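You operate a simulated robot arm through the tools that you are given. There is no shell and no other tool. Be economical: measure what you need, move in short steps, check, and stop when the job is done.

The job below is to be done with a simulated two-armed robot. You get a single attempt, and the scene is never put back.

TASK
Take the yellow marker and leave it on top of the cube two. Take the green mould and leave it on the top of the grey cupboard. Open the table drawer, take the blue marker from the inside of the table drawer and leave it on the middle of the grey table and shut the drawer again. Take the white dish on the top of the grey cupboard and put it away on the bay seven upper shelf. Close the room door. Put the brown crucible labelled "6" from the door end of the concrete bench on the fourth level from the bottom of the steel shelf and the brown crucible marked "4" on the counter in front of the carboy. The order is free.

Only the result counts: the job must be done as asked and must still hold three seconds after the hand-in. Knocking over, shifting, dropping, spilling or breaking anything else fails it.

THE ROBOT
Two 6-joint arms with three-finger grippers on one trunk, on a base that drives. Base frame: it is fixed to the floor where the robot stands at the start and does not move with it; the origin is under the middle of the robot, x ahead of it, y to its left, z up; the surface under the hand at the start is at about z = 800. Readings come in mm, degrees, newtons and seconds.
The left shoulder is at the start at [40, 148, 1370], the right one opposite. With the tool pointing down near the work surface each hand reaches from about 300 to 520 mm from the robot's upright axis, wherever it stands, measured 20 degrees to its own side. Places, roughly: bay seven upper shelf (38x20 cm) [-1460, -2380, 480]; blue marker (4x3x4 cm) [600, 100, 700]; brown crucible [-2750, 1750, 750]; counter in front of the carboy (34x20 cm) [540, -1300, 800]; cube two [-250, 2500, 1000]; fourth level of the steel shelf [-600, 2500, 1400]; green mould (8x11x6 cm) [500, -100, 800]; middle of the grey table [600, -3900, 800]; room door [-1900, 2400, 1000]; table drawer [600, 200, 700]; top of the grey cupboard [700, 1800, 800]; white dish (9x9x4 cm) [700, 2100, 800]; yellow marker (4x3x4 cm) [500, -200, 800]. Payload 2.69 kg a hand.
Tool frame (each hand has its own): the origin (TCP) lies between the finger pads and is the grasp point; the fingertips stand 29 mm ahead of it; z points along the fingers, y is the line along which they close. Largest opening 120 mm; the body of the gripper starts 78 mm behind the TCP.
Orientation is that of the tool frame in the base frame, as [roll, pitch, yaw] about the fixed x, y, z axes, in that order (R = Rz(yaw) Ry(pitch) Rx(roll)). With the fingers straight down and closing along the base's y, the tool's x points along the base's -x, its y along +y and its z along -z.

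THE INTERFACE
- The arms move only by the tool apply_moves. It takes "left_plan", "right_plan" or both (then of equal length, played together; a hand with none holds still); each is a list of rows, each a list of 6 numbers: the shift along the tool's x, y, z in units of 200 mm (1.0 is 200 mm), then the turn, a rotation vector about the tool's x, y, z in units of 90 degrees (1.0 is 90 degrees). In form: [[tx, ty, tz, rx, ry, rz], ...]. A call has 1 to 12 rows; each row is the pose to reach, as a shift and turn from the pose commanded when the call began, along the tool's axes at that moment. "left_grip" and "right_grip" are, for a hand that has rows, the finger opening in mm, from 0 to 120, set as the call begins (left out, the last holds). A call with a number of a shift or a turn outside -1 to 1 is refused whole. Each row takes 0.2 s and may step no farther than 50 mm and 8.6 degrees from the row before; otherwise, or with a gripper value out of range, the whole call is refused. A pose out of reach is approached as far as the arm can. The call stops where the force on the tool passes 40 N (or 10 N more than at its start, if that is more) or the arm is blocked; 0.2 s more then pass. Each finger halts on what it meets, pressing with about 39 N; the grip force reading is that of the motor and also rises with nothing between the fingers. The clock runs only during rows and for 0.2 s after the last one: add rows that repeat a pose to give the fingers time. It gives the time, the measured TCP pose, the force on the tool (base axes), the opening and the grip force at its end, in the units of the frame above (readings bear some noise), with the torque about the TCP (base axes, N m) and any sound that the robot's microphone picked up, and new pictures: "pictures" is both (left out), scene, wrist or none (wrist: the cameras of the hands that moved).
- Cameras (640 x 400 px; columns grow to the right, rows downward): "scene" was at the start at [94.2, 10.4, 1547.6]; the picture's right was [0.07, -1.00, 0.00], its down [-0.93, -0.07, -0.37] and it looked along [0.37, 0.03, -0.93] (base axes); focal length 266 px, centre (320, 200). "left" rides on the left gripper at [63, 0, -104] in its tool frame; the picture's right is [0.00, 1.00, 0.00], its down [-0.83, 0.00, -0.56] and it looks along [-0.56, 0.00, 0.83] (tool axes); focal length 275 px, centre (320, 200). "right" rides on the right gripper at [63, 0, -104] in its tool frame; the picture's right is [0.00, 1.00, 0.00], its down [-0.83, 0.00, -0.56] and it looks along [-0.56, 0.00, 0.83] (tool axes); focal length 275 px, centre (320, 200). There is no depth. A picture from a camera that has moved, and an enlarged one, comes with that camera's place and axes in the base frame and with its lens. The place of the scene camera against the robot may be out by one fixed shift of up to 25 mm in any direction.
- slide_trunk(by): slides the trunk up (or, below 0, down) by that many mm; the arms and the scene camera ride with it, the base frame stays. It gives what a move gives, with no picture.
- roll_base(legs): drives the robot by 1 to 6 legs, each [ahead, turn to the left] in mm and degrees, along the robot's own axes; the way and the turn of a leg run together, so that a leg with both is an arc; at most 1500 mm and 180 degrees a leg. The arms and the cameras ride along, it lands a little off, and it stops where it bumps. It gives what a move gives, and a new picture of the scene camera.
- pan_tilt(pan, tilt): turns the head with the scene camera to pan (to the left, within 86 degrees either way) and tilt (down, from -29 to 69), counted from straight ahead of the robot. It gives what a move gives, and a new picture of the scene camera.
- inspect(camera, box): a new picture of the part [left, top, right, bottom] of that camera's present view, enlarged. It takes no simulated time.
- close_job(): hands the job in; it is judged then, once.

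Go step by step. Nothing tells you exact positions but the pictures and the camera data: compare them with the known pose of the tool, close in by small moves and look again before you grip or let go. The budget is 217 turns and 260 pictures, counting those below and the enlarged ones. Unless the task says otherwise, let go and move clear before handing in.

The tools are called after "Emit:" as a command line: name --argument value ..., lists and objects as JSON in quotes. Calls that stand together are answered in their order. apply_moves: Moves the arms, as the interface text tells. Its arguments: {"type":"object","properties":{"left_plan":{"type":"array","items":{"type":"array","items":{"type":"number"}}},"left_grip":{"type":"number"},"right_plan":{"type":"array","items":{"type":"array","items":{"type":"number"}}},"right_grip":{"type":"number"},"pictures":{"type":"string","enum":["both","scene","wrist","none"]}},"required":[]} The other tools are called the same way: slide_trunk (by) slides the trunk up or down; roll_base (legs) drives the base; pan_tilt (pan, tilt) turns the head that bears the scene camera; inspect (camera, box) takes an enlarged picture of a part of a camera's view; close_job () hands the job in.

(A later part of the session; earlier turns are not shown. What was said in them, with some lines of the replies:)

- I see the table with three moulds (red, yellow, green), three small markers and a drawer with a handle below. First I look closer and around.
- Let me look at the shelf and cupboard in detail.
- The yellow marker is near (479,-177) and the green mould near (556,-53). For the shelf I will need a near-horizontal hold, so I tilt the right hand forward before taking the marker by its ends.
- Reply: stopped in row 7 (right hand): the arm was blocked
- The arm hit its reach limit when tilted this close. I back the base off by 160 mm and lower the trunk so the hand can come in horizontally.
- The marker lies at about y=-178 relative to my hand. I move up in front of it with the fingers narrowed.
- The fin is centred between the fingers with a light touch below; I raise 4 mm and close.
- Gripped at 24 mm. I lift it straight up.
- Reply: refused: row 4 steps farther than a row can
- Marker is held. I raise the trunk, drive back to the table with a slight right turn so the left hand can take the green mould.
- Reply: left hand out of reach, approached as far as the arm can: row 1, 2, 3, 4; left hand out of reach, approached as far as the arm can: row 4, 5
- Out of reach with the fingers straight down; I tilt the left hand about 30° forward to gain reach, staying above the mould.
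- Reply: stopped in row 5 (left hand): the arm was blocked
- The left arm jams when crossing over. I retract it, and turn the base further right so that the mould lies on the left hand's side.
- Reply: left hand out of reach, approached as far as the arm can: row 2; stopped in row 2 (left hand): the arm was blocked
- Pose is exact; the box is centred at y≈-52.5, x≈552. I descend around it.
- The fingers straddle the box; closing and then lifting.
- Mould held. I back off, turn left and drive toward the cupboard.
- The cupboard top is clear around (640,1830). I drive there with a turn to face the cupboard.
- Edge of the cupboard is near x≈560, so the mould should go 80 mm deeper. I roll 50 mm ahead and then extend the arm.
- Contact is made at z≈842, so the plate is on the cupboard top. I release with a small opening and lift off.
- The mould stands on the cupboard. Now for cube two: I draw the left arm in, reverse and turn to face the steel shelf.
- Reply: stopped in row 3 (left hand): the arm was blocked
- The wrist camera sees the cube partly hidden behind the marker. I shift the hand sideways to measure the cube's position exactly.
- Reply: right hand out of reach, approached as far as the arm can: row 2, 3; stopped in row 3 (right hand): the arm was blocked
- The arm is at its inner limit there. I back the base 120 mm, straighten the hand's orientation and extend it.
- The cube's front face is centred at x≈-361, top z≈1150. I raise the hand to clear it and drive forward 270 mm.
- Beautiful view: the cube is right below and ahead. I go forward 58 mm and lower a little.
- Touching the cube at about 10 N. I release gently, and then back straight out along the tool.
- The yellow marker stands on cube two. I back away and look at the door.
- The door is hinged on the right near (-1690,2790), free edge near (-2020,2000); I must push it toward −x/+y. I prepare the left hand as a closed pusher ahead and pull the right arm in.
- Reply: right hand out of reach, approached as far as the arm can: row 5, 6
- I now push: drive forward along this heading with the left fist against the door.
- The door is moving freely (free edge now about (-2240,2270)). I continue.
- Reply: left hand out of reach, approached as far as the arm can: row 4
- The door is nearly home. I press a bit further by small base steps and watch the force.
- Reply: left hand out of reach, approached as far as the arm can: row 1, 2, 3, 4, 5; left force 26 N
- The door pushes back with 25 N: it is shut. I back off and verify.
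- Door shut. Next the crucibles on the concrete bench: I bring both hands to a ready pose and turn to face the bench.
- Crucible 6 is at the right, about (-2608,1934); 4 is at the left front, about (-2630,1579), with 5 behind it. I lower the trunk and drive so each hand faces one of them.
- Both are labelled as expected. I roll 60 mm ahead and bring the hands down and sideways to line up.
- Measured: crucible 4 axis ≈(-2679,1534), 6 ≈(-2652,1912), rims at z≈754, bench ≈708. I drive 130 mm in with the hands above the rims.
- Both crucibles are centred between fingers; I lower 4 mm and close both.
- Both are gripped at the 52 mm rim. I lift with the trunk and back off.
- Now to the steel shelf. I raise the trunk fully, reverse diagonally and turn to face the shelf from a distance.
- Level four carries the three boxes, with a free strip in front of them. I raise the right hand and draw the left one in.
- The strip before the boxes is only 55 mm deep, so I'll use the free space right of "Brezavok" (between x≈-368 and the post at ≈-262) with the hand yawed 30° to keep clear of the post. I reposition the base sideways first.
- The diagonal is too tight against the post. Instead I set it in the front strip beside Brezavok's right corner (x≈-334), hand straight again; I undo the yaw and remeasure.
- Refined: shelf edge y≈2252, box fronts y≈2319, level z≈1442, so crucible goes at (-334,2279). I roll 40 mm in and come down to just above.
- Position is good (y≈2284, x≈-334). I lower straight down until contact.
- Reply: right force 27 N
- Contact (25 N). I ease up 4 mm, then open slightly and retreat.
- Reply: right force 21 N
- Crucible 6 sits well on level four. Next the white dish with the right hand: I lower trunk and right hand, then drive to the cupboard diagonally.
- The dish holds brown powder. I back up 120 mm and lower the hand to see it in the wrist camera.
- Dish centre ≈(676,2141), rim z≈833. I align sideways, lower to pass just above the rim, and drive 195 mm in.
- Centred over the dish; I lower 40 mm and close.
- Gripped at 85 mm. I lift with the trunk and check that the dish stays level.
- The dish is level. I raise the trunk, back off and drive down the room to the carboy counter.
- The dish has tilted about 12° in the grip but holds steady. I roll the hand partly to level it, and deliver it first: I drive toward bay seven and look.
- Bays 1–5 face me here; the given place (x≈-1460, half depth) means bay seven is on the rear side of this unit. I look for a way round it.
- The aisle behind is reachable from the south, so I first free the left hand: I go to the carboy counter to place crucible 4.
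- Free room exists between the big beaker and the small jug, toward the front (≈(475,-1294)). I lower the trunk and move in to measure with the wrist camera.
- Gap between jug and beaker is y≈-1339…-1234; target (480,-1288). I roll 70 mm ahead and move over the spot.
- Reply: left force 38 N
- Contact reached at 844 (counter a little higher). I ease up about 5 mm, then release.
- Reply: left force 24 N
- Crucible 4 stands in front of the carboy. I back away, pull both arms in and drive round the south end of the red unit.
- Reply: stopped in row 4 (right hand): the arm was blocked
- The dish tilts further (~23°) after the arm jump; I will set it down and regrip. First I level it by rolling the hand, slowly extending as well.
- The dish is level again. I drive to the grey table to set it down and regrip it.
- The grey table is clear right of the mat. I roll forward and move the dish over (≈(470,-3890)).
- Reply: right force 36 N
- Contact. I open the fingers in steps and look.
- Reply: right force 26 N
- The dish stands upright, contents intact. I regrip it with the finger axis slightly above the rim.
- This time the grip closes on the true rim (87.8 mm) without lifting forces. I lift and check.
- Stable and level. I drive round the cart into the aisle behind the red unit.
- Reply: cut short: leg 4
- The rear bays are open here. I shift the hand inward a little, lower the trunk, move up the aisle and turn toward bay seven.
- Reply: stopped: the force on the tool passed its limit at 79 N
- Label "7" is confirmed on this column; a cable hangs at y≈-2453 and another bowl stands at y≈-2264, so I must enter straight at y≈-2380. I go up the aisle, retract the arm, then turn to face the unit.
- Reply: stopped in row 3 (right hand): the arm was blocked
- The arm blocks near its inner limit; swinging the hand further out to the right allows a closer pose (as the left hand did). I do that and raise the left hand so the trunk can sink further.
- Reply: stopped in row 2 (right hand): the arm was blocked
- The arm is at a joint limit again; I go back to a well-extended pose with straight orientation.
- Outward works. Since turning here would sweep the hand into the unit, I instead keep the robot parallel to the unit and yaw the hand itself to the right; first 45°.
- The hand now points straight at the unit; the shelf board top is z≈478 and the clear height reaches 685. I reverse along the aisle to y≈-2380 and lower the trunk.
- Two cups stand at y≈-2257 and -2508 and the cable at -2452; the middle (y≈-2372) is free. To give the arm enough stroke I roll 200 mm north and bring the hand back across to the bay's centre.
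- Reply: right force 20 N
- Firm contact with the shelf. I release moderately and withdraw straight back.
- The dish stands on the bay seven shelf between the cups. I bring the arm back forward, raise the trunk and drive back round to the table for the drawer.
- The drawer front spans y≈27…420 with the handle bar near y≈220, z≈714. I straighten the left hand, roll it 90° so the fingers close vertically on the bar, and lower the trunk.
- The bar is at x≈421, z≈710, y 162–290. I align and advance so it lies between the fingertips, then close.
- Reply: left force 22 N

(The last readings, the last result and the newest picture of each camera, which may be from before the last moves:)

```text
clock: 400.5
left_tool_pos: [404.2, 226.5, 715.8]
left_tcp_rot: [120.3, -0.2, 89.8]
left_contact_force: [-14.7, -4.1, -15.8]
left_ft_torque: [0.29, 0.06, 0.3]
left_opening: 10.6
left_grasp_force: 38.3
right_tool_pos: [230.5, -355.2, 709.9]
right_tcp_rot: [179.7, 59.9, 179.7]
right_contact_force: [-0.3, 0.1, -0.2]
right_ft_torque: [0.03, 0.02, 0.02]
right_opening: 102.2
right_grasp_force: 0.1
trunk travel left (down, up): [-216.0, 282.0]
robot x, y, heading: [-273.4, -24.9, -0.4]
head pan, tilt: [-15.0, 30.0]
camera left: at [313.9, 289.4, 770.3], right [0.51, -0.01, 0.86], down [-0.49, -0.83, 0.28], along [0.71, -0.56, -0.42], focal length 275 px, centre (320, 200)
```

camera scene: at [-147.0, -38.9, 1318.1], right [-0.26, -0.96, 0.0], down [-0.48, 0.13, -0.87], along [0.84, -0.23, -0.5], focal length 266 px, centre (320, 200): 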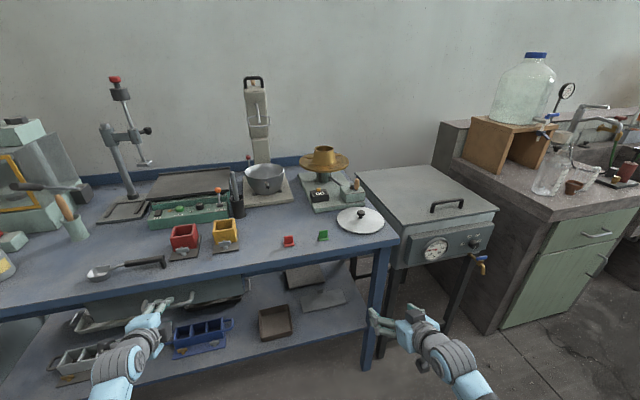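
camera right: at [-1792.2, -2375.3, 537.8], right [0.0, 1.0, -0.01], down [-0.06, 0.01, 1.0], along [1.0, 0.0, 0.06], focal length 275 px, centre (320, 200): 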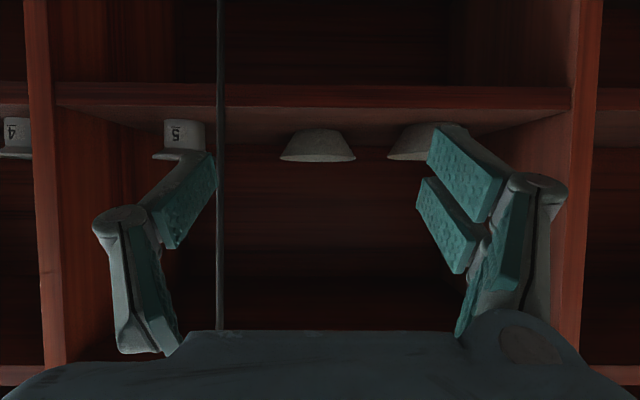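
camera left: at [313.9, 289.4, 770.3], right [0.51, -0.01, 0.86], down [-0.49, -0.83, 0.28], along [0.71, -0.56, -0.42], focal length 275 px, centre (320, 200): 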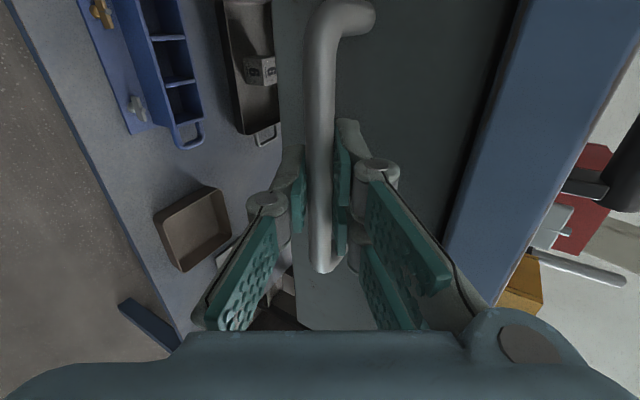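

The bar is gripped. I pull the drawer open by reversing the base 220 mm.

Emit:
roll_base --legs '[[-220, 0]]'

Emit:
pan_tilt --pan 10 --tilt 50

```text
clock: 402.2
left_tool_pos: [185.5, 228.3, 716.2]
left_tcp_rot: [120.2, 0.0, 89.7]
left_contact_force: [1.1, 0.0, -21.7]
left_ft_torque: [0.07, -0.05, 0.04]
left_opening: 10.5
left_grasp_force: 37.7
right_tool_pos: [10.0, -353.1, 709.1]
right_tcp_rot: [179.9, 59.6, 179.7]
right_contact_force: [0.2, -0.3, 0.1]
right_ft_torque: [0.01, -0.02, 0.01]
right_opening: 102.2
right_grasp_force: 0.0
trunk travel left (down, up): [-216.0, 282.0]
robot x, y, heading: [-495.8, -17.7, -0.3]
head pan, tilt: [-15.0, 30.0]
camera scene: at [-363.4, -36.0, 1317.7], right [-0.26, -0.96, 0.0], down [-0.49, 0.13, -0.86], along [0.83, -0.23, -0.5], focal length 266 px, centre (320, 200)
```

scene: 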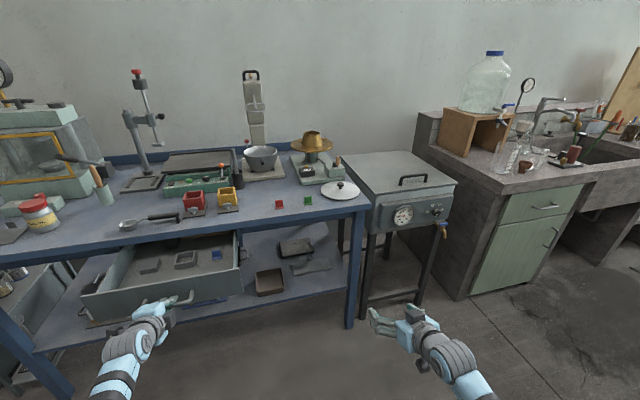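

```text
clock: 403.1
left_tool_pos: [184.5, 228.3, 717.4]
left_tcp_rot: [120.3, 0.0, 89.7]
left_contact_force: [-1.1, 2.4, -14.1]
left_ft_torque: [0.36, 0.09, 0.44]
left_opening: 10.8
left_grasp_force: 38.0
right_tool_pos: [9.4, -353.6, 709.6]
right_tcp_rot: [179.8, 59.7, 179.6]
right_contact_force: [0.7, -0.2, -0.9]
right_ft_torque: [-0.01, -0.03, 0.0]
right_opening: 101.9
right_grasp_force: 0.1
trunk travel left (down, up): [-216.0, 282.0]
robot x, y, heading: [-492.3, -18.8, -0.6]
head pan, tilt: [10.0, 50.0]
camera scene: at [-376.4, 0.3, 1288.3], right [0.17, -0.99, 0.0], down [-0.76, -0.13, -0.64], along [0.63, 0.11, -0.77], focal length 266 px, centre (320, 200)
```

scene: 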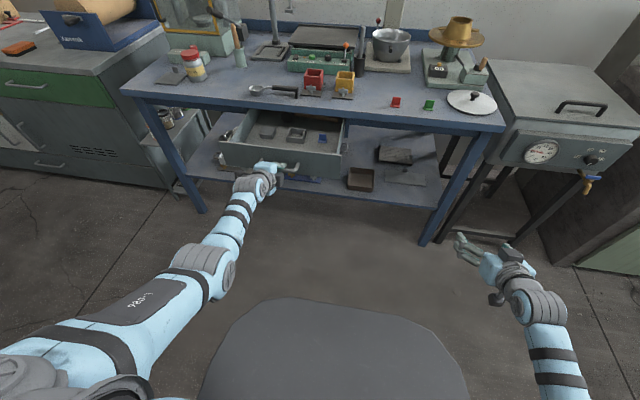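

The drawer is open and I see the blue marker inside. I look closer.

Emit:
inspect --camera "scene" --box '[210, 100, 370, 200]'

```text
4.00 times, centred on (290, 150) of scene
camera zoom: at [-376.4, 0.3, 1288.3], right [0.17, -0.99, 0.0], down [-0.76, -0.13, -0.64], along [0.63, 0.11, -0.77], focal length 1065 px, centre (440, 400)
```

zoom: 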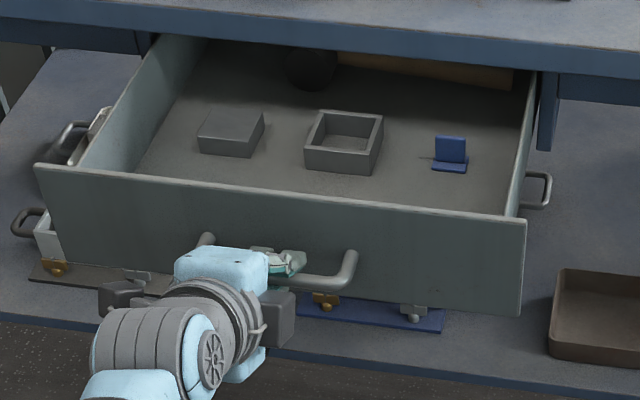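

The blue marker stands upright near (378,108) with its fin across. I release the handle, retract the left hand, raise the trunk and shift the base so the right hand can reach down into the drawer.

Emit:
apply_moves --left_plan '[[0, 0, 0, 0, 0, 0], [0, 0, 0, 0, 0, 0], [0, 0, -0.2, 0, 0, 0], [0, -0.03, -0.4, 0, 0, 0], [0, -0.07, -0.6, 0, 0, 0], [0, -0.115, -0.8, 0, 0, 0]]' --left_grip 50 --pictures "none"

Emit:
slide_trunk --by 172

Emit:
roll_base --legs '[[0, 44.5], [415, 0], [0, -44]]'

Emit:
apply_moves --right_plan '[[-0.04, 0.17, 0.08, 0, 0.055, 0], [-0.08, 0.34, 0.15, 0, 0.11, 0], [-0.12, 0.51, 0.22, 0, 0.166, 0], [-0.16, 0.68, 0.28, 0, 0.222, 0], [-0.2, 0.855, 0.34, 0, 0.278, 0]]' --right_grip 48 --pictures "wrist"

```text
clock: 404.5
left_tool_pos: [34.0, 227.5, 779.5]
left_tcp_rot: [120.0, 0.1, 89.7]
left_contact_force: [-0.2, -0.3, 0.0]
left_ft_torque: [-0.01, 0.0, 0.02]
left_opening: 50.2
left_grasp_force: 0.0
right_tool_pos: [8.4, -355.0, 710.6]
right_tcp_rot: [179.7, 59.9, 179.5]
right_contact_force: [-0.2, 0.6, 0.5]
right_ft_torque: [0.01, -0.04, 0.0]
right_opening: 101.7
right_grasp_force: 0.1
trunk travel left (down, up): [-216.0, 282.0]
robot x, y, heading: [-494.4, -18.4, -0.2]
head pan, tilt: [10.0, 50.0]
```

```text
clock: 406.4
left_tool_pos: [35.2, 226.7, 950.2]
left_tcp_rot: [120.0, 0.0, 89.7]
left_contact_force: [0.4, -0.2, -0.3]
left_ft_torque: [-0.01, 0.02, 0.03]
left_opening: 49.8
left_grasp_force: 0.0
right_tool_pos: [8.0, -353.7, 881.8]
right_tcp_rot: [179.7, 59.7, 179.5]
right_contact_force: [0.0, -0.2, -0.5]
right_ft_torque: [-0.01, -0.01, 0.03]
right_opening: 101.9
right_grasp_force: 0.0
trunk travel left (down, up): [-388.0, 110.0]
robot x, y, heading: [-491.7, -21.2, -0.4]
head pan, tilt: [10.0, 50.0]
```

```text
clock: 413.0
left_tool_pos: [325.5, 527.7, 949.2]
left_tcp_rot: [120.0, -0.1, 90.8]
left_contact_force: [0.0, -0.2, 0.0]
left_ft_torque: [0.0, -0.03, 0.0]
left_opening: 49.9
left_grasp_force: 0.0
right_tool_pos: [310.8, -54.1, 882.0]
right_tcp_rot: [179.8, 59.8, -179.3]
right_contact_force: [-0.3, 0.5, 0.1]
right_ft_torque: [0.01, 0.0, 0.0]
right_opening: 101.9
right_grasp_force: 0.0
trunk travel left (down, up): [-388.0, 110.0]
robot x, y, heading: [-198.4, 269.1, 0.8]
head pan, tilt: [10.0, 50.0]
camera scene: at [-83.5, 291.2, 1459.6], right [0.19, -0.98, 0.0], down [-0.75, -0.14, -0.64], along [0.63, 0.12, -0.77], focal length 266 px, centre (320, 200)
```

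scene: 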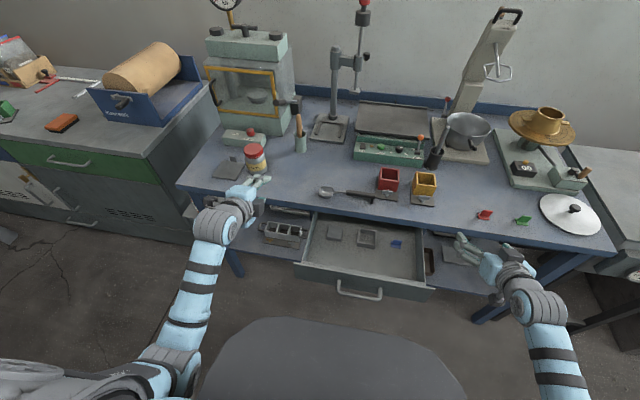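

```text
clock: 414.2
left_tool_pos: [326.5, 530.4, 949.1]
left_tcp_rot: [120.0, 0.1, 90.8]
left_contact_force: [-1.0, 0.2, 0.2]
left_ft_torque: [-0.04, 0.04, -0.04]
left_opening: 50.0
left_grasp_force: 0.1
right_tool_pos: [386.8, 119.1, 884.1]
right_tcp_rot: [179.9, 34.6, -179.0]
right_contact_force: [-0.1, 1.2, -0.6]
right_ft_torque: [-0.02, 0.05, -0.02]
right_opening: 47.9
right_grasp_force: 0.1
trunk travel left (down, up): [-388.0, 110.0]
robot x, y, heading: [-195.6, 271.7, 0.8]
head pan, tilt: [10.0, 50.0]
camera right: at [276.8, 117.2, 933.2], right [-0.02, 1.0, 0.0], down [0.37, 0.01, 0.93], along [0.93, 0.02, -0.37], focal length 275 px, centre (320, 200)
```

right: 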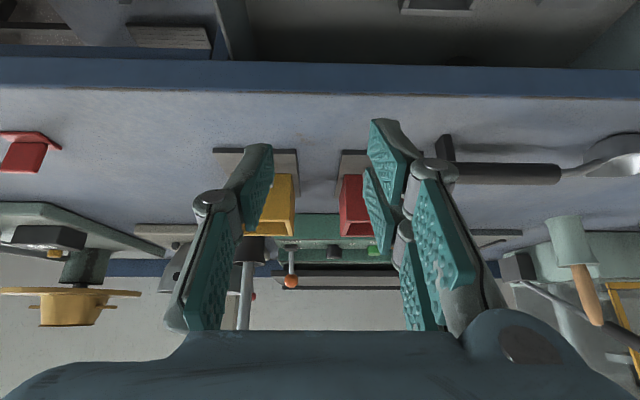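

Emit:
apply_moves --right_plan '[[0.15, 0, -0.1, 0, 0, 0], [0.287, 0, -0.2, 0, 0, 0], [0.287, 0, -0.2, 0, 0, 0]]' --pictures "none"

Emit:
inspect --camera "right" --box '[200, 0, 440, 150]'

```text
clock: 415.0
left_tool_pos: [325.3, 527.9, 950.2]
left_tcp_rot: [120.0, 0.0, 90.9]
left_contact_force: [0.1, -0.2, -0.1]
left_ft_torque: [0.0, 0.02, -0.01]
left_opening: 50.3
left_grasp_force: 0.0
right_tool_pos: [317.8, 118.0, 884.2]
right_tcp_rot: [179.7, 34.7, -179.1]
right_contact_force: [0.7, -0.3, -0.3]
right_ft_torque: [-0.04, 0.01, -0.01]
right_opening: 48.1
right_grasp_force: 0.1
trunk travel left (down, up): [-388.0, 110.0]
robot x, y, heading: [-198.0, 271.5, 0.8]
head pan, tilt: [10.0, 50.0]
```

```text
2.67 times, centred on (320, 75) of right
camera zoom: at [206.6, 114.6, 933.7], right [-0.02, 1.0, 0.0], down [0.37, 0.01, 0.93], along [0.93, 0.02, -0.37], focal length 734 px, centre (320, 533)
```

zoom: 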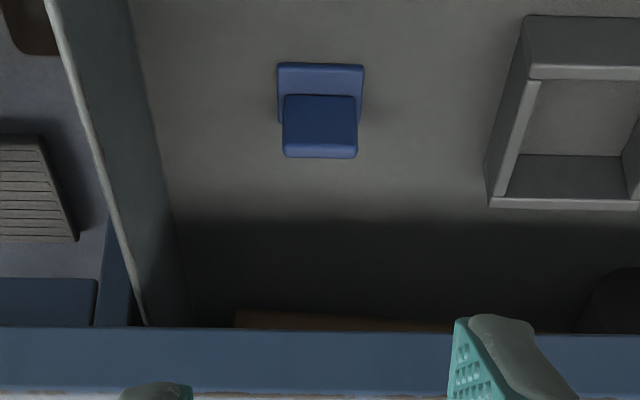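

Emit:
apply_moves --right_plan '[[0.026, 0, 0.194, 0, 0, 0], [0.052, 0, 0.388, 0, 0, 0], [0.078, 0, 0.582, 0, 0, 0], [0.104, 0, 0.776, 0, 0, 0], [0.104, 0, 0.776, 0, 0, 0]]' --right_grip 46 --pictures "none"

Emit:
inspect --camera "right" --box '[160, 0, 480, 200]'

```text
clock: 416.2
left_tool_pos: [323.6, 527.7, 949.7]
left_tcp_rot: [120.1, 0.0, 90.8]
left_contact_force: [-0.9, 1.0, 0.9]
left_ft_torque: [0.0, -0.02, -0.02]
left_opening: 50.0
left_grasp_force: 0.1
right_tool_pos: [385.9, 118.8, 746.6]
right_tcp_rot: [179.8, 34.9, -179.2]
right_contact_force: [-0.3, 1.1, -0.2]
right_ft_torque: [0.0, 0.01, 0.04]
right_opening: 45.6
right_grasp_force: 0.0
right hand out of reach, approached as far as the arm can: row 4, 5
trunk travel left (down, up): [-388.0, 110.0]
robot x, y, heading: [-196.6, 273.5, 0.5]
head pan, tilt: [10.0, 50.0]
```

```text
2.00 times, centred on (320, 100) of right
camera zoom: at [273.9, 116.4, 796.0], right [-0.02, 1.0, 0.0], down [0.36, 0.01, 0.93], along [0.93, 0.02, -0.36], focal length 551 px, centre (320, 400)
```

zoom: 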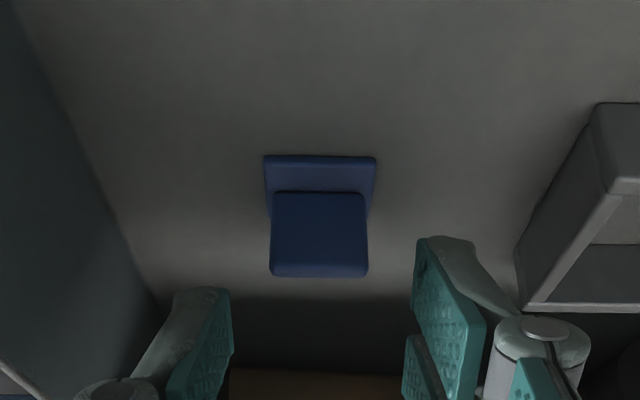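

Marker: floor z≈684, fin at x≈400, y≈118. I retract slightly, roll 32 mm ahead, and lower around the fin.

Emit:
apply_moves --right_plan '[[0.07, 0, -0.049, 0, 0, 0], [0.139, 0, -0.098, 0, 0, 0]]' --pictures "none"

Emit:
roll_base --legs '[[32, 0]]'

Emit:
apply_moves --right_plan '[[0.03, 0, 0.045, 0, 0, 0], [0.06, 0, 0.09, 0, 0, 0], [0.06, 0, 0.09, 0, 0, 0]]' --pictures "wrist"

```text
clock: 416.8
left_tool_pos: [324.5, 528.0, 951.5]
left_tcp_rot: [120.0, 0.0, 90.8]
left_contact_force: [0.5, 0.6, 0.1]
left_ft_torque: [0.02, 0.0, -0.04]
left_opening: 50.0
left_grasp_force: 0.0
right_tool_pos: [348.7, 118.1, 747.5]
right_tcp_rot: [179.8, 34.8, -179.2]
right_contact_force: [-0.8, 0.2, 0.3]
right_ft_torque: [0.0, 0.0, -0.02]
right_opening: 45.8
right_grasp_force: 0.0
trunk travel left (down, up): [-388.0, 110.0]
robot x, y, heading: [-195.5, 274.8, 0.7]
head pan, tilt: [10.0, 50.0]
```

```text
clock: 417.6
left_tool_pos: [351.3, 529.2, 953.6]
left_tcp_rot: [119.8, 0.1, 90.7]
left_contact_force: [0.0, -0.2, 1.0]
left_ft_torque: [0.02, 0.0, 0.0]
left_opening: 50.0
left_grasp_force: 0.0
right_tool_pos: [378.0, 118.6, 750.8]
right_tcp_rot: [179.8, 35.1, -179.2]
right_contact_force: [-0.2, 0.0, 0.6]
right_ft_torque: [0.01, 0.0, -0.03]
right_opening: 45.8
right_grasp_force: 0.1
trunk travel left (down, up): [-388.0, 110.0]
robot x, y, heading: [-160.7, 273.0, 0.9]
head pan, tilt: [10.0, 50.0]
camera scene: at [-60.2, 291.4, 1460.2], right [0.19, -0.98, 0.0], down [-0.75, -0.14, -0.65], along [0.64, 0.12, -0.76], focal length 266 px, centre (320, 200)
```

scene: 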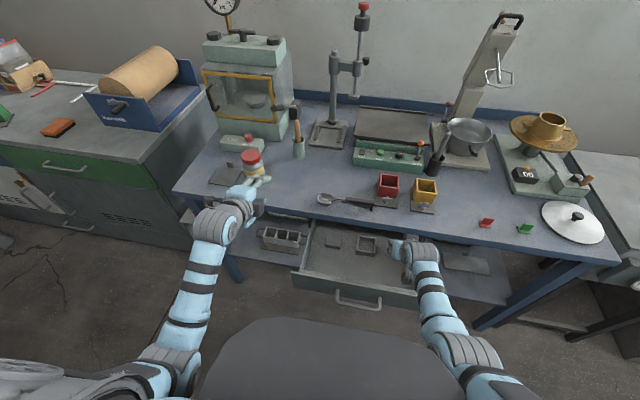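

```text
clock: 418.4
left_tool_pos: [356.7, 528.5, 950.8]
left_tcp_rot: [120.0, -0.1, 90.8]
left_contact_force: [0.0, 0.3, -0.6]
left_ft_torque: [-0.02, -0.01, 0.0]
left_opening: 50.2
left_grasp_force: 0.1
right_tool_pos: [381.7, 117.8, 724.8]
right_tcp_rot: [179.8, 34.7, -179.2]
right_contact_force: [0.3, 0.6, -0.4]
right_ft_torque: [0.0, 0.01, -0.02]
right_opening: 45.7
right_grasp_force: 0.1
trunk travel left (down, up): [-388.0, 110.0]
robot x, y, heading: [-166.3, 270.6, 0.8]
head pan, tilt: [10.0, 50.0]
camera right: at [271.4, 116.5, 773.9], right [-0.02, 1.0, 0.0], down [0.37, 0.01, 0.93], along [0.93, 0.02, -0.37], focal length 275 px, centre (320, 200)
```

right: 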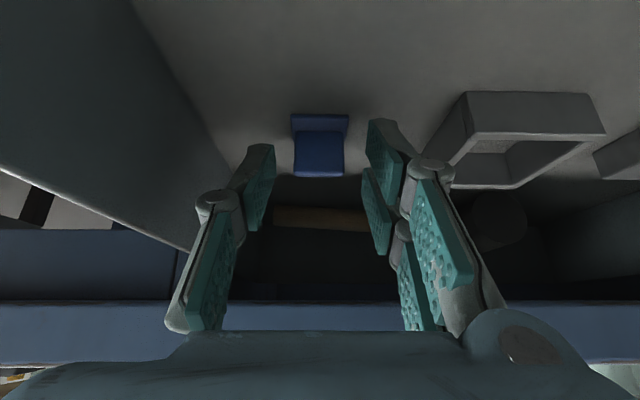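

Emit:
apply_moves --right_plan '[[-0.0115, 0, 0.045, 0, 0, 0], [-0.0115, 0, 0.045, 0, 0, 0]]' --pictures "none"

Emit:
apply_moves --right_plan '[[0, 0, 0, 0, 0, 0], [0, 0, 0, 0, 0, 0], [0, 0, 0, 0, 0, 0]]' --right_grip 5 --pictures "none"

Emit:
apply_moves --right_plan '[[-0.057, 0, -0.082, 0, 0, 0], [-0.143, 0, -0.205, 0, 0, 0], [-0.23, 0, -0.36, 0, 0, 0], [-0.3, 0, -0.52, 0, 0, 0], [-0.37, 0, -0.68, 0, 0, 0]]' --pictures "wrist"

```text
clock: 419.1
left_tool_pos: [357.2, 529.0, 950.3]
left_tcp_rot: [119.9, 0.0, 90.8]
left_contact_force: [-0.6, -0.1, -0.2]
left_ft_torque: [-0.02, 0.0, 0.03]
left_opening: 49.7
left_grasp_force: 0.0
right_tool_pos: [387.5, 119.1, 718.1]
right_tcp_rot: [179.9, 34.7, -179.2]
right_contact_force: [-1.0, -0.5, -0.4]
right_ft_torque: [-0.03, 0.02, 0.03]
right_opening: 45.9
right_grasp_force: 0.1
trunk travel left (down, up): [-388.0, 110.0]
robot x, y, heading: [-164.8, 274.2, 0.6]
head pan, tilt: [10.0, 50.0]
```

```text
clock: 419.9
left_tool_pos: [357.0, 529.6, 950.6]
left_tcp_rot: [119.8, 0.0, 90.8]
left_contact_force: [-0.3, 0.3, 0.8]
left_ft_torque: [0.0, 0.01, 0.0]
left_opening: 50.3
left_grasp_force: 0.1
right_tool_pos: [388.5, 119.6, 718.3]
right_tcp_rot: [179.9, 34.8, -179.2]
right_contact_force: [-0.5, 0.3, -0.5]
right_ft_torque: [0.0, 0.01, -0.01]
right_opening: 26.3
right_grasp_force: 39.3
trunk travel left (down, up): [-388.0, 110.0]
robot x, y, heading: [-165.0, 271.8, 0.6]
head pan, tilt: [10.0, 50.0]
```

```text
clock: 421.1
left_tool_pos: [356.4, 529.1, 949.8]
left_tcp_rot: [120.0, 0.0, 90.8]
left_contact_force: [-0.5, -0.1, 0.2]
left_ft_torque: [-0.01, -0.02, -0.04]
left_opening: 50.0
left_grasp_force: 0.1
right_tool_pos: [370.7, 119.0, 872.8]
right_tcp_rot: [179.8, 34.7, -179.2]
right_contact_force: [-0.3, 0.3, 0.0]
right_ft_torque: [-0.01, -0.01, 0.0]
right_opening: 26.1
right_grasp_force: 38.9
trunk travel left (down, up): [-388.0, 110.0]
robot x, y, heading: [-165.3, 269.6, 0.9]
head pan, tilt: [10.0, 50.0]
camera right: at [260.6, 115.7, 923.1], right [-0.02, 1.0, 0.0], down [0.37, 0.01, 0.93], along [0.93, 0.02, -0.37], focal length 275 px, centre (320, 200)
```

right: 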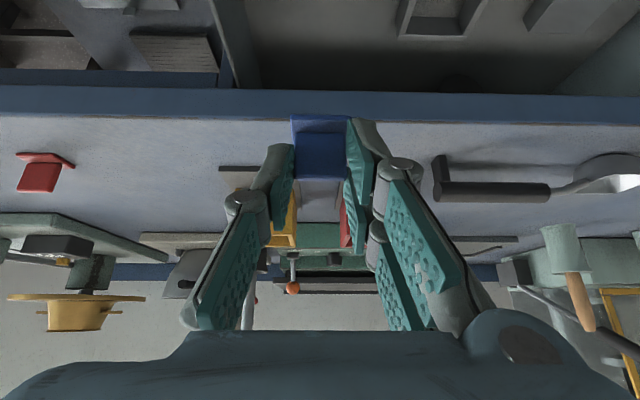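

The blue marker is held upright. Now I back away and set the left fist to push the drawer shut.

Emit:
roll_base --legs '[[0, 45], [-415, 0], [0, -45.6], [-100, 0]]'

Emit:
slide_trunk --by -160

Emit:
apply_moves --left_plan '[[-0.035, -0.005, 0.18, 0, 0, 0], [-0.07, -0.01, 0.36, 0, 0, 0], [-0.11, -0.01, 0.53, 0, 0, 0], [-0.15, -0.01, 0.69, 0, 0, 0]]' --left_grip 0 --pictures "wrist"

```text
clock: 428.5
left_tool_pos: [-31.3, 220.3, 948.3]
left_tcp_rot: [120.3, 0.0, 90.1]
left_contact_force: [0.0, -0.4, -0.4]
left_ft_torque: [0.0, 0.02, 0.0]
left_opening: 50.0
left_grasp_force: 0.0
right_tool_pos: [-21.7, -190.3, 871.8]
right_tcp_rot: [179.8, 34.6, -180.0]
right_contact_force: [-0.3, -0.1, -0.8]
right_ft_torque: [-0.02, 0.01, 0.01]
right_opening: 26.1
right_grasp_force: 39.3
trunk travel left (down, up): [-388.0, 110.0]
robot x, y, heading: [-558.6, -29.8, 0.3]
head pan, tilt: [10.0, 50.0]
camera scene: at [-441.1, -11.1, 1459.3], right [0.17, -0.98, 0.0], down [-0.76, -0.13, -0.64], along [0.63, 0.11, -0.77], focal length 266 px, centre (320, 200)
```

scene: 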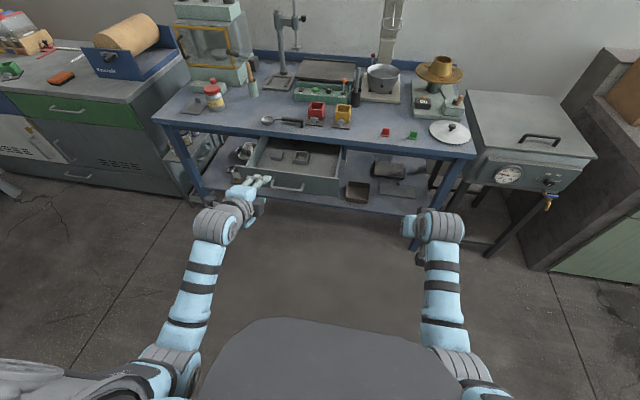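

```text
clock: 430.4
left_tool_pos: [-33.4, 221.3, 792.5]
left_tcp_rot: [119.9, 0.0, 90.0]
left_contact_force: [-0.3, -0.5, 0.1]
left_ft_torque: [0.0, -0.02, 0.0]
left_opening: 49.7
left_grasp_force: 0.0
right_tool_pos: [-24.3, -190.7, 714.0]
right_tcp_rot: [179.8, 34.8, -179.9]
right_contact_force: [0.5, -0.3, 0.2]
right_ft_torque: [-0.03, 0.03, -0.02]
right_opening: 26.2
right_grasp_force: 38.8
trunk travel left (down, up): [-228.0, 270.0]
robot x, y, heading: [-556.3, -32.1, -0.0]
head pan, tilt: [10.0, 50.0]
```

```text
clock: 431.4
left_tool_pos: [85.5, 190.8, 720.5]
left_tcp_rot: [120.0, -0.1, 90.0]
left_contact_force: [1.0, 0.2, -0.7]
left_ft_torque: [-0.01, 0.01, 0.02]
left_opening: 0.0
left_grasp_force: 29.0
right_tool_pos: [-22.7, -191.1, 713.0]
right_tcp_rot: [179.9, 34.8, 180.0]
right_contact_force: [0.1, -0.1, -0.1]
right_ft_torque: [0.03, 0.03, -0.03]
right_opening: 26.2
right_grasp_force: 39.2
trunk travel left (down, up): [-228.0, 270.0]
robot x, y, heading: [-557.3, -26.9, 0.3]
head pan, tilt: [10.0, 50.0]
camera left: at [-4.6, 253.0, 773.7], right [0.5, -0.01, 0.87], down [-0.48, -0.83, 0.27], along [0.72, -0.55, -0.42], focal length 275 px, centre (320, 200)
```

left: 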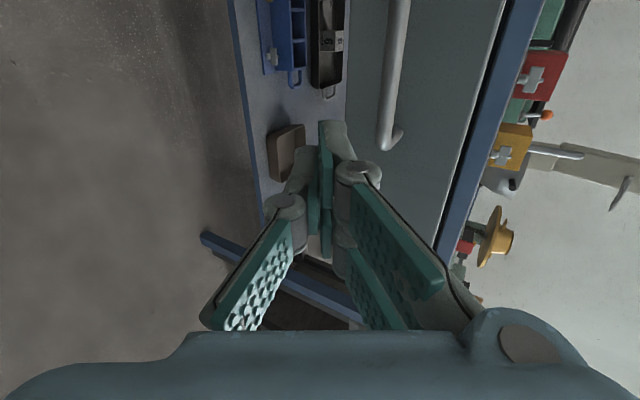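

Emit:
apply_moves --left_plan '[[0.08, 0.01, -0.005, 0, 0, 0], [0.165, 0.015, -0.009, 0, 0, 0]]' --pictures "none"

Emit:
roll_base --legs '[[285, 0]]'

```text
clock: 432.0
left_tool_pos: [83.4, 223.6, 722.6]
left_tcp_rot: [119.9, 0.0, 90.0]
left_contact_force: [-0.7, 0.3, 0.4]
left_ft_torque: [-0.02, 0.01, 0.03]
left_opening: 0.0
left_grasp_force: 27.9
right_tool_pos: [-24.1, -188.5, 712.4]
right_tcp_rot: [179.8, 34.8, -180.0]
right_contact_force: [0.2, -0.7, 0.2]
right_ft_torque: [-0.02, 0.01, -0.01]
right_opening: 26.2
right_grasp_force: 38.7
trunk travel left (down, up): [-228.0, 270.0]
robot x, y, heading: [-557.8, -27.1, 0.1]
head pan, tilt: [10.0, 50.0]
```

```text
clock: 433.9
left_tool_pos: [368.6, 225.4, 724.1]
left_tcp_rot: [120.1, 0.0, 90.1]
left_contact_force: [0.2, -0.7, 0.3]
left_ft_torque: [-0.02, -0.03, -0.02]
left_opening: 0.0
left_grasp_force: 28.5
right_tool_pos: [262.2, -188.5, 714.2]
right_tcp_rot: [179.8, 34.8, -179.9]
right_contact_force: [-0.5, -0.5, -0.2]
right_ft_torque: [-0.02, 0.03, -0.04]
right_opening: 26.2
right_grasp_force: 38.8
trunk travel left (down, up): [-228.0, 270.0]
robot x, y, heading: [-273.4, -33.0, -0.1]
head pan, tilt: [10.0, 50.0]
camera scene: at [-159.9, -10.4, 1300.5], right [0.18, -0.98, 0.0], down [-0.75, -0.13, -0.64], along [0.63, 0.11, -0.77], focal length 266 px, centre (320, 200)
```

scene: 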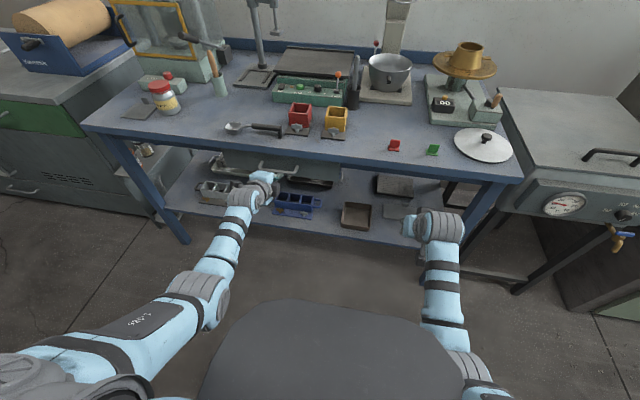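

Nearly shut; I press the last bit with the arm until it resists.

Emit:
apply_moves --left_plan '[[0, 0.015, 0.026, 0, 0, 0], [0, 0.03, 0.052, 0, 0, 0], [0, 0.045, 0.078, 0, 0, 0], [0, 0.06, 0.104, 0, 0, 0], [0, 0.075, 0.13, 0, 0, 0], [0, 0.09, 0.156, 0, 0, 0]]' --pictures "none"

```text
clock: 434.7
left_tool_pos: [376.1, 226.1, 724.3]
left_tcp_rot: [120.4, -0.1, 90.2]
left_contact_force: [-28.6, -1.8, 14.8]
left_ft_torque: [-0.28, -0.24, -0.46]
left_opening: 0.0
left_grasp_force: 28.7
right_tool_pos: [256.7, -188.9, 716.2]
right_tcp_rot: [179.7, 35.1, -179.8]
right_contact_force: [0.0, -0.1, -0.2]
right_ft_torque: [0.03, 0.02, 0.0]
right_opening: 26.1
right_grasp_force: 39.5
trunk travel left (down, up): [-228.0, 270.0]
robot x, y, heading: [-275.5, -31.6, 0.4]
head pan, tilt: [10.0, 50.0]
stopped in row 3 (left hand): the force on the tool passed its limit at 44 N (the readings are from after the stop); the commanded pose is now the measured one
```

Emit:
roll_base --legs '[[-250, 0]]'

Emit:
inspect --camera "scene" --box '[180, 100, 400, 220]'

```text
clock: 436.5
left_tool_pos: [129.8, 224.4, 717.8]
left_tcp_rot: [120.8, -0.2, 90.1]
left_contact_force: [-0.3, 0.3, 0.6]
left_ft_torque: [-0.02, -0.03, 0.01]
left_opening: 0.1
left_grasp_force: 28.7
right_tool_pos: [12.0, -189.2, 713.3]
right_tcp_rot: [179.8, 34.8, -179.8]
right_contact_force: [-0.6, 0.8, -0.6]
right_ft_torque: [0.02, -0.01, 0.0]
right_opening: 26.1
right_grasp_force: 38.7
trunk travel left (down, up): [-228.0, 270.0]
robot x, y, heading: [-525.5, -26.2, 0.6]
head pan, tilt: [10.0, 50.0]
camera scene: at [-409.6, -11.3, 1300.5], right [0.18, -0.98, 0.0], down [-0.75, -0.14, -0.64], along [0.63, 0.11, -0.77], focal length 266 px, centre (320, 200)
```

scene: 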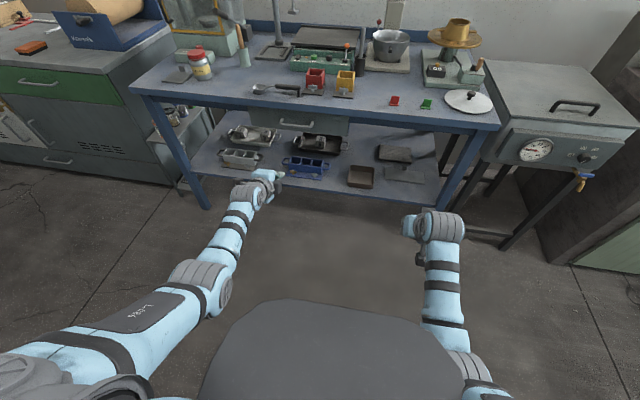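

```text
2.91 times, centred on (290, 160) of scene
camera zoom: at [-409.6, -11.3, 1300.5], right [0.18, -0.98, 0.0], down [-0.75, -0.14, -0.64], along [0.63, 0.11, -0.77], focal length 775 px, centre (407, 316)
```

zoom: 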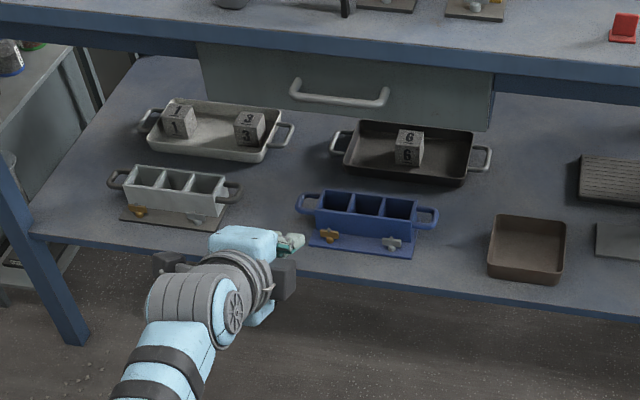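

The drawer is shut. I raise both hands and drive to the grey table with the blue marker.

Emit:
apply_moves --left_plan '[[0, 0.096, -0.194, 0, 0, 0], [0, 0.192, -0.388, 0, 0, 0], [0, 0.288, -0.582, 0, 0, 0], [0, 0.384, -0.776, 0, 0, 0], [0, 0.48, -0.97, 0, 0, 0]]' --right_plan '[[-0.075, 0, -0.106, 0, 0, 0], [-0.15, 0, -0.212, 0, 0, 0], [-0.224, 0, -0.318, 0, 0, 0], [-0.3, 0, -0.424, 0, 0, 0], [-0.373, 0, -0.53, 0, 0, 0]]' --pictures "none"

Emit:
slide_trunk --by 50

Emit:
roll_base --legs '[[0, -90.6], [1500, 0], [1500, 0], [716, 0], [0, 90]]'

```text
clock: 437.7
left_tool_pos: [14.0, 223.4, 900.9]
left_tcp_rot: [120.9, -0.1, 90.1]
left_contact_force: [-1.0, 0.1, 0.3]
left_ft_torque: [-0.01, -0.02, 0.01]
left_opening: 0.0
left_grasp_force: 28.7
right_tool_pos: [11.8, -190.1, 843.1]
right_tcp_rot: [179.8, 34.8, -179.8]
right_contact_force: [-0.2, 0.0, 0.6]
right_ft_torque: [0.03, 0.0, 0.02]
right_opening: 26.1
right_grasp_force: 39.2
trunk travel left (down, up): [-228.0, 270.0]
robot x, y, heading: [-521.3, -32.1, 0.2]
head pan, tilt: [10.0, 50.0]
```

```text
clock: 438.6
left_tool_pos: [14.5, 223.6, 950.4]
left_tcp_rot: [120.9, -0.1, 90.1]
left_contact_force: [-0.3, 0.5, 0.4]
left_ft_torque: [-0.02, -0.02, 0.01]
left_opening: 0.1
left_grasp_force: 28.3
right_tool_pos: [14.0, -190.0, 892.6]
right_tcp_rot: [179.9, 34.7, -179.7]
right_contact_force: [-0.3, 0.4, -0.5]
right_ft_torque: [0.0, -0.02, -0.04]
right_opening: 26.1
right_grasp_force: 38.8
trunk travel left (down, up): [-278.0, 220.0]
robot x, y, heading: [-524.7, -30.1, 0.2]
head pan, tilt: [10.0, 50.0]
```

```text
clock: 464.2
left_tool_pos: [22.3, -3506.0, 949.5]
left_tcp_rot: [120.8, -0.1, 88.3]
left_contact_force: [0.1, 0.5, 0.2]
left_ft_torque: [0.0, 0.01, 0.01]
left_opening: 0.1
left_grasp_force: 28.5
right_tool_pos: [8.2, -3919.6, 892.2]
right_tcp_rot: [179.8, 34.8, 178.5]
right_contact_force: [-0.3, -1.1, 0.0]
right_ft_torque: [-0.01, -0.02, -0.01]
right_opening: 26.1
right_grasp_force: 38.7
trunk travel left (down, up): [-278.0, 220.0]
robot x, y, heading: [-522.6, -3739.9, -1.4]
head pan, tilt: [10.0, 50.0]
camera scene: at [-408.6, -3727.0, 1349.9], right [0.15, -0.99, 0.0], down [-0.76, -0.11, -0.64], along [0.64, 0.1, -0.77], focal length 266 px, centre (320, 200)
```

scene: 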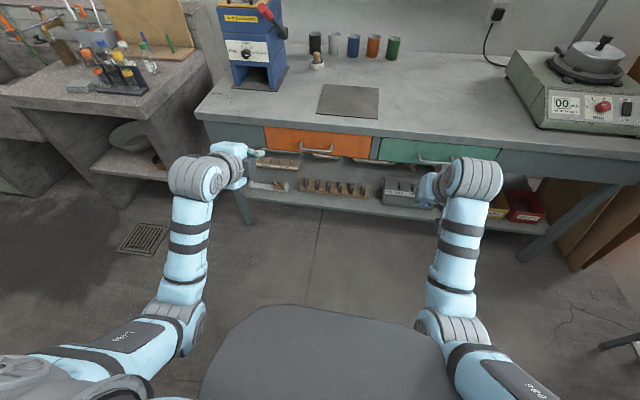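

Emit:
roll_base --legs '[[455, 0]]'

Emit:
apply_moves --right_plan '[[-0.13, 0.045, 0.09, 0, 0, 0], [-0.26, 0.09, 0.18, 0, 0, 0], [-0.39, 0.12, 0.27, 0, 0, 0], [-0.52, 0.135, 0.37, 0, 0, 0], [-0.52, 0.135, 0.37, 0, 0, 0]]'

```text
clock: 466.9
left_tool_pos: [478.3, -3517.3, 951.0]
left_tcp_rot: [120.7, 0.0, 88.6]
left_contact_force: [0.1, 0.2, 0.1]
left_ft_torque: [-0.02, -0.03, 0.01]
left_opening: 0.0
left_grasp_force: 28.3
right_tool_pos: [465.8, -3929.6, 892.2]
right_tcp_rot: [179.7, 34.8, 178.5]
right_contact_force: [0.0, -0.6, -0.8]
right_ft_torque: [0.0, -0.02, -0.03]
right_opening: 26.0
right_grasp_force: 39.1
trunk travel left (down, up): [-278.0, 220.0]
robot x, y, heading: [-67.3, -3754.2, -1.2]
head pan, tilt: [10.0, 50.0]
camera scene: at [47.8, -3738.5, 1350.0], right [0.15, -0.99, 0.0], down [-0.76, -0.11, -0.64], along [0.64, 0.1, -0.77], focal length 266 px, centre (320, 200)
```

scene: 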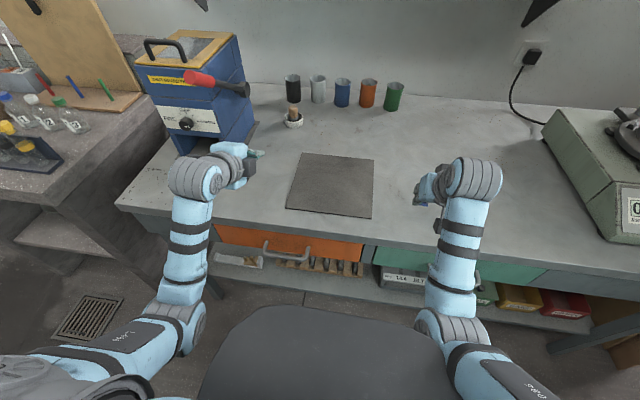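

```text
clock: 468.1
left_tool_pos: [478.9, -3517.6, 951.1]
left_tcp_rot: [120.8, -0.1, 88.6]
left_contact_force: [-0.8, 0.4, 0.1]
left_ft_torque: [-0.01, -0.02, 0.0]
left_opening: 0.0
left_grasp_force: 28.4
right_tool_pos: [595.3, -3905.5, 890.5]
right_tcp_rot: [179.8, 34.7, 178.4]
right_contact_force: [-0.1, -0.7, 0.7]
right_ft_torque: [0.02, -0.01, 0.0]
right_opening: 25.7
right_grasp_force: 39.3
trunk travel left (down, up): [-278.0, 220.0]
robot x, y, heading: [-67.2, -3756.2, -1.5]
head pan, tilt: [10.0, 50.0]
camera scene: at [48.1, -3738.5, 1349.9], right [0.15, -0.99, 0.0], down [-0.76, -0.11, -0.64], along [0.64, 0.1, -0.77], focal length 266 px, centre (320, 200)
camera right: at [484.5, -3903.4, 940.9], right [0.02, 1.0, 0.0], down [0.36, -0.01, 0.93], along [0.93, -0.02, -0.36], focal length 275 px, centre (320, 200)
```

scene: 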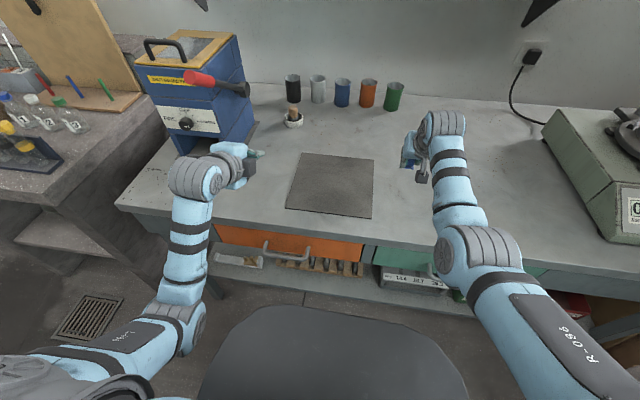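
right: 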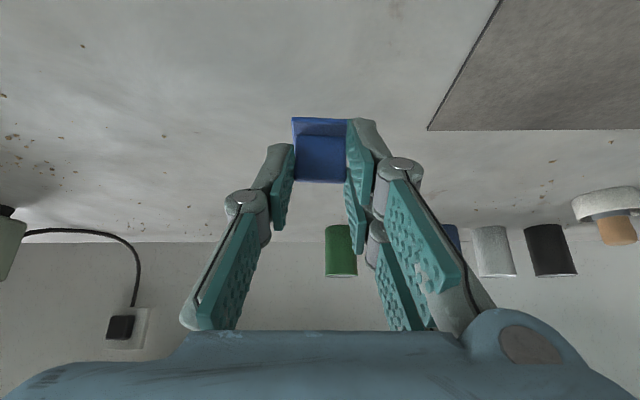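

Above the middle of the table. I lower the marker.

Emit:
apply_moves --right_plan '[[0.07, 0, 0.1, 0, 0, 0], [0.149, 0, 0.213, 0, 0, 0], [0.149, 0, 0.213, 0, 0, 0]]' --pictures "none"

Emit:
apply_moves --right_plan '[[0.006, 0, 0.008, 0, 0, 0], [0.011, 0, 0.016, 0, 0, 0]]' --pictures "none"

```text
clock: 468.9
left_tool_pos: [475.9, -3515.1, 951.2]
left_tcp_rot: [120.7, 0.0, 88.5]
left_contact_force: [0.2, 0.5, 0.4]
left_ft_torque: [0.0, 0.01, -0.01]
left_opening: 0.2
left_grasp_force: 28.7
right_tool_pos: [594.5, -3904.2, 842.8]
right_tcp_rot: [179.8, 35.2, 178.4]
right_contact_force: [3.0, -0.6, 14.5]
right_ft_torque: [-0.2, -0.35, -0.01]
right_opening: 25.9
right_grasp_force: 38.7
trunk travel left (down, up): [-278.0, 220.0]
robot x, y, heading: [-64.9, -3754.4, -1.7]
head pan, tilt: [10.0, 50.0]
```

```text
clock: 469.6
left_tool_pos: [475.6, -3515.9, 951.7]
left_tcp_rot: [120.6, 0.0, 88.5]
left_contact_force: [0.4, 0.0, 1.0]
left_ft_torque: [-0.02, 0.03, -0.02]
left_opening: 0.0
left_grasp_force: 28.5
right_tool_pos: [592.7, -3904.2, 838.6]
right_tcp_rot: [179.7, 35.3, 178.5]
right_contact_force: [5.7, 0.9, 27.2]
right_ft_torque: [-0.06, -0.6, 0.0]
right_opening: 26.4
right_grasp_force: 38.7
trunk travel left (down, up): [-278.0, 220.0]
robot x, y, heading: [-63.2, -3756.6, -1.5]
head pan, tilt: [10.0, 50.0]
```

Emit:
apply_moves --right_plan '[[-0.009, 0, -0.012, 0, 0, 0], [-0.009, 0, -0.012, 0, 0, 0]]' --pictures "none"

Emit:
apply_moves --right_plan '[[0, 0, 0, 0, 0, 0], [0, 0, 0, 0, 0, 0], [0, 0, 0, 0, 0, 0]]' --right_grip 50 --pictures "none"

Emit:
apply_moves --right_plan '[[-0.06, 0, -0.1, 0, 0, 0], [-0.14, 0, -0.22, 0, 0, 0], [-0.17, 0, -0.42, 0, 0, 0], [-0.17, 0, -0.6, 0, 0, 0]]' --pictures "wrist"

```text
clock: 470.1
left_tool_pos: [476.8, -3515.3, 951.4]
left_tcp_rot: [120.6, 0.0, 88.5]
left_contact_force: [-0.7, 0.2, 0.6]
left_ft_torque: [-0.01, -0.04, -0.01]
left_opening: 0.0
left_grasp_force: 28.6
right_tool_pos: [591.1, -3903.9, 839.3]
right_tcp_rot: [179.8, 34.9, 178.6]
right_contact_force: [3.4, 1.5, 16.8]
right_ft_torque: [0.0, -0.44, 0.02]
right_opening: 26.3
right_grasp_force: 39.2
trunk travel left (down, up): [-278.0, 220.0]
robot x, y, heading: [-67.1, -3756.0, -1.5]
head pan, tilt: [10.0, 50.0]
```

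```text
clock: 470.9
left_tool_pos: [479.2, -3517.5, 950.2]
left_tcp_rot: [120.9, -0.1, 88.4]
left_contact_force: [0.6, 0.5, 0.3]
left_ft_torque: [-0.02, 0.03, 0.0]
left_opening: 0.2
left_grasp_force: 28.2
right_tool_pos: [594.3, -3906.1, 837.8]
right_tcp_rot: [180.0, 34.7, 178.5]
right_contact_force: [-0.2, -0.1, -0.5]
right_ft_torque: [0.0, -0.01, 0.0]
right_opening: 49.9
right_grasp_force: 0.1
trunk travel left (down, up): [-278.0, 220.0]
robot x, y, heading: [-64.1, -3759.5, -1.5]
head pan, tilt: [10.0, 50.0]
```

```text
clock: 471.9
left_tool_pos: [477.6, -3515.2, 949.3]
left_tcp_rot: [120.7, 0.0, 88.6]
left_contact_force: [-1.0, -0.1, 1.0]
left_ft_torque: [-0.02, 0.04, -0.01]
left_opening: 0.0
left_grasp_force: 28.4
right_tool_pos: [553.1, -3905.7, 957.4]
right_tcp_rot: [179.8, 34.8, 178.5]
right_contact_force: [1.1, 0.3, -0.2]
right_ft_torque: [0.03, -0.01, 0.04]
right_opening: 49.9
right_grasp_force: 0.2
trunk travel left (down, up): [-278.0, 220.0]
robot x, y, heading: [-66.6, -3756.2, -1.3]
head pan, tilt: [10.0, 50.0]
camera right: at [442.8, -3903.6, 1005.9], right [0.02, 1.0, 0.0], down [0.37, -0.01, 0.93], along [0.93, -0.02, -0.37], focal length 275 px, centre (320, 200)
```

right: 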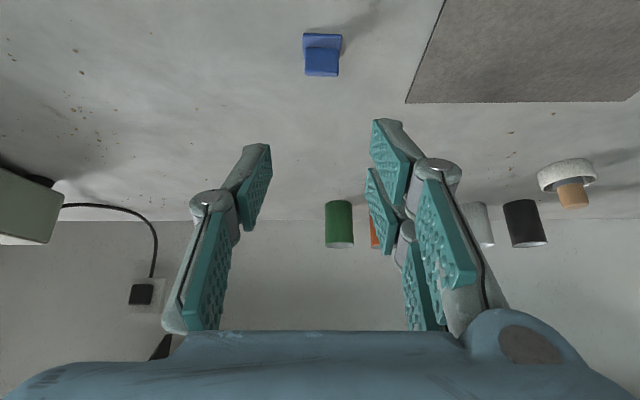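

The blue marker stands upright in the middle of the grey table. I back clear and hand in.

Emit:
roll_base --legs '[[-350, 0]]'

```text
clock: 474.2
left_tool_pos: [134.3, -3507.2, 950.3]
left_tcp_rot: [120.7, -0.1, 88.6]
left_contact_force: [-0.1, 0.4, 0.0]
left_ft_torque: [-0.03, 0.02, -0.02]
left_opening: 0.0
left_grasp_force: 28.7
right_tool_pos: [207.8, -3896.3, 955.5]
right_tcp_rot: [179.7, 34.6, 178.6]
right_contact_force: [-0.9, 0.2, 0.0]
right_ft_torque: [-0.03, -0.01, 0.01]
right_opening: 50.3
right_grasp_force: 0.0
trunk travel left (down, up): [-278.0, 220.0]
robot x, y, heading: [-412.8, -3749.6, -1.0]
head pan, tilt: [10.0, 50.0]
camera scene: at [-296.6, -3729.9, 1349.8], right [0.15, -0.99, 0.0], down [-0.76, -0.12, -0.64], along [0.63, 0.1, -0.77], focal length 266 px, centre (320, 200)
```

scene: 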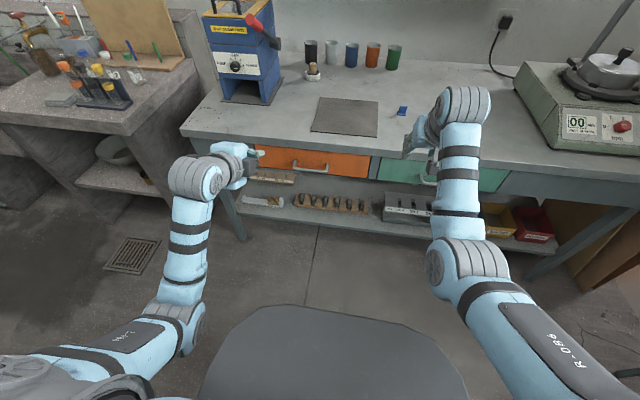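

All items are placed, the drawer and the door are shut, and the hands are clear, so I hand the job in.

Emit:
close_job

```text
The job is handed in.
```

I finished and handed in all the tasks; the hand-in gave no verdict, so the result below is what I saw in the pictures.

- **Yellow marker:** it stands upright on cube two.
- **Green mould:** it is on the top of the grey cupboard.
- **Blue marker:** it stands upright in the middle of the grey table, and the drawer is shut again.
- **White dish:** it is on the bay seven upper shelf, the middle of its three shelf boards, which best matches the given height of 480. It slipped and tilted by up to about 25° on the way. I set it down on the grey table and took a better grip, and its contents looked intact there.
- **Room door:** it is closed, but I did not slide its bolt.
- **Crucible 6:** it is on the fourth level of the steel shelf.
- **Crucible 4:** it is on the counter in front of the carboy.

**Contact:** while lowering the trunk in the aisle behind the red unit, a force on one of the tools reached 79 N and the move stopped. I could not see what was touched, and nothing looked moved afterwards.
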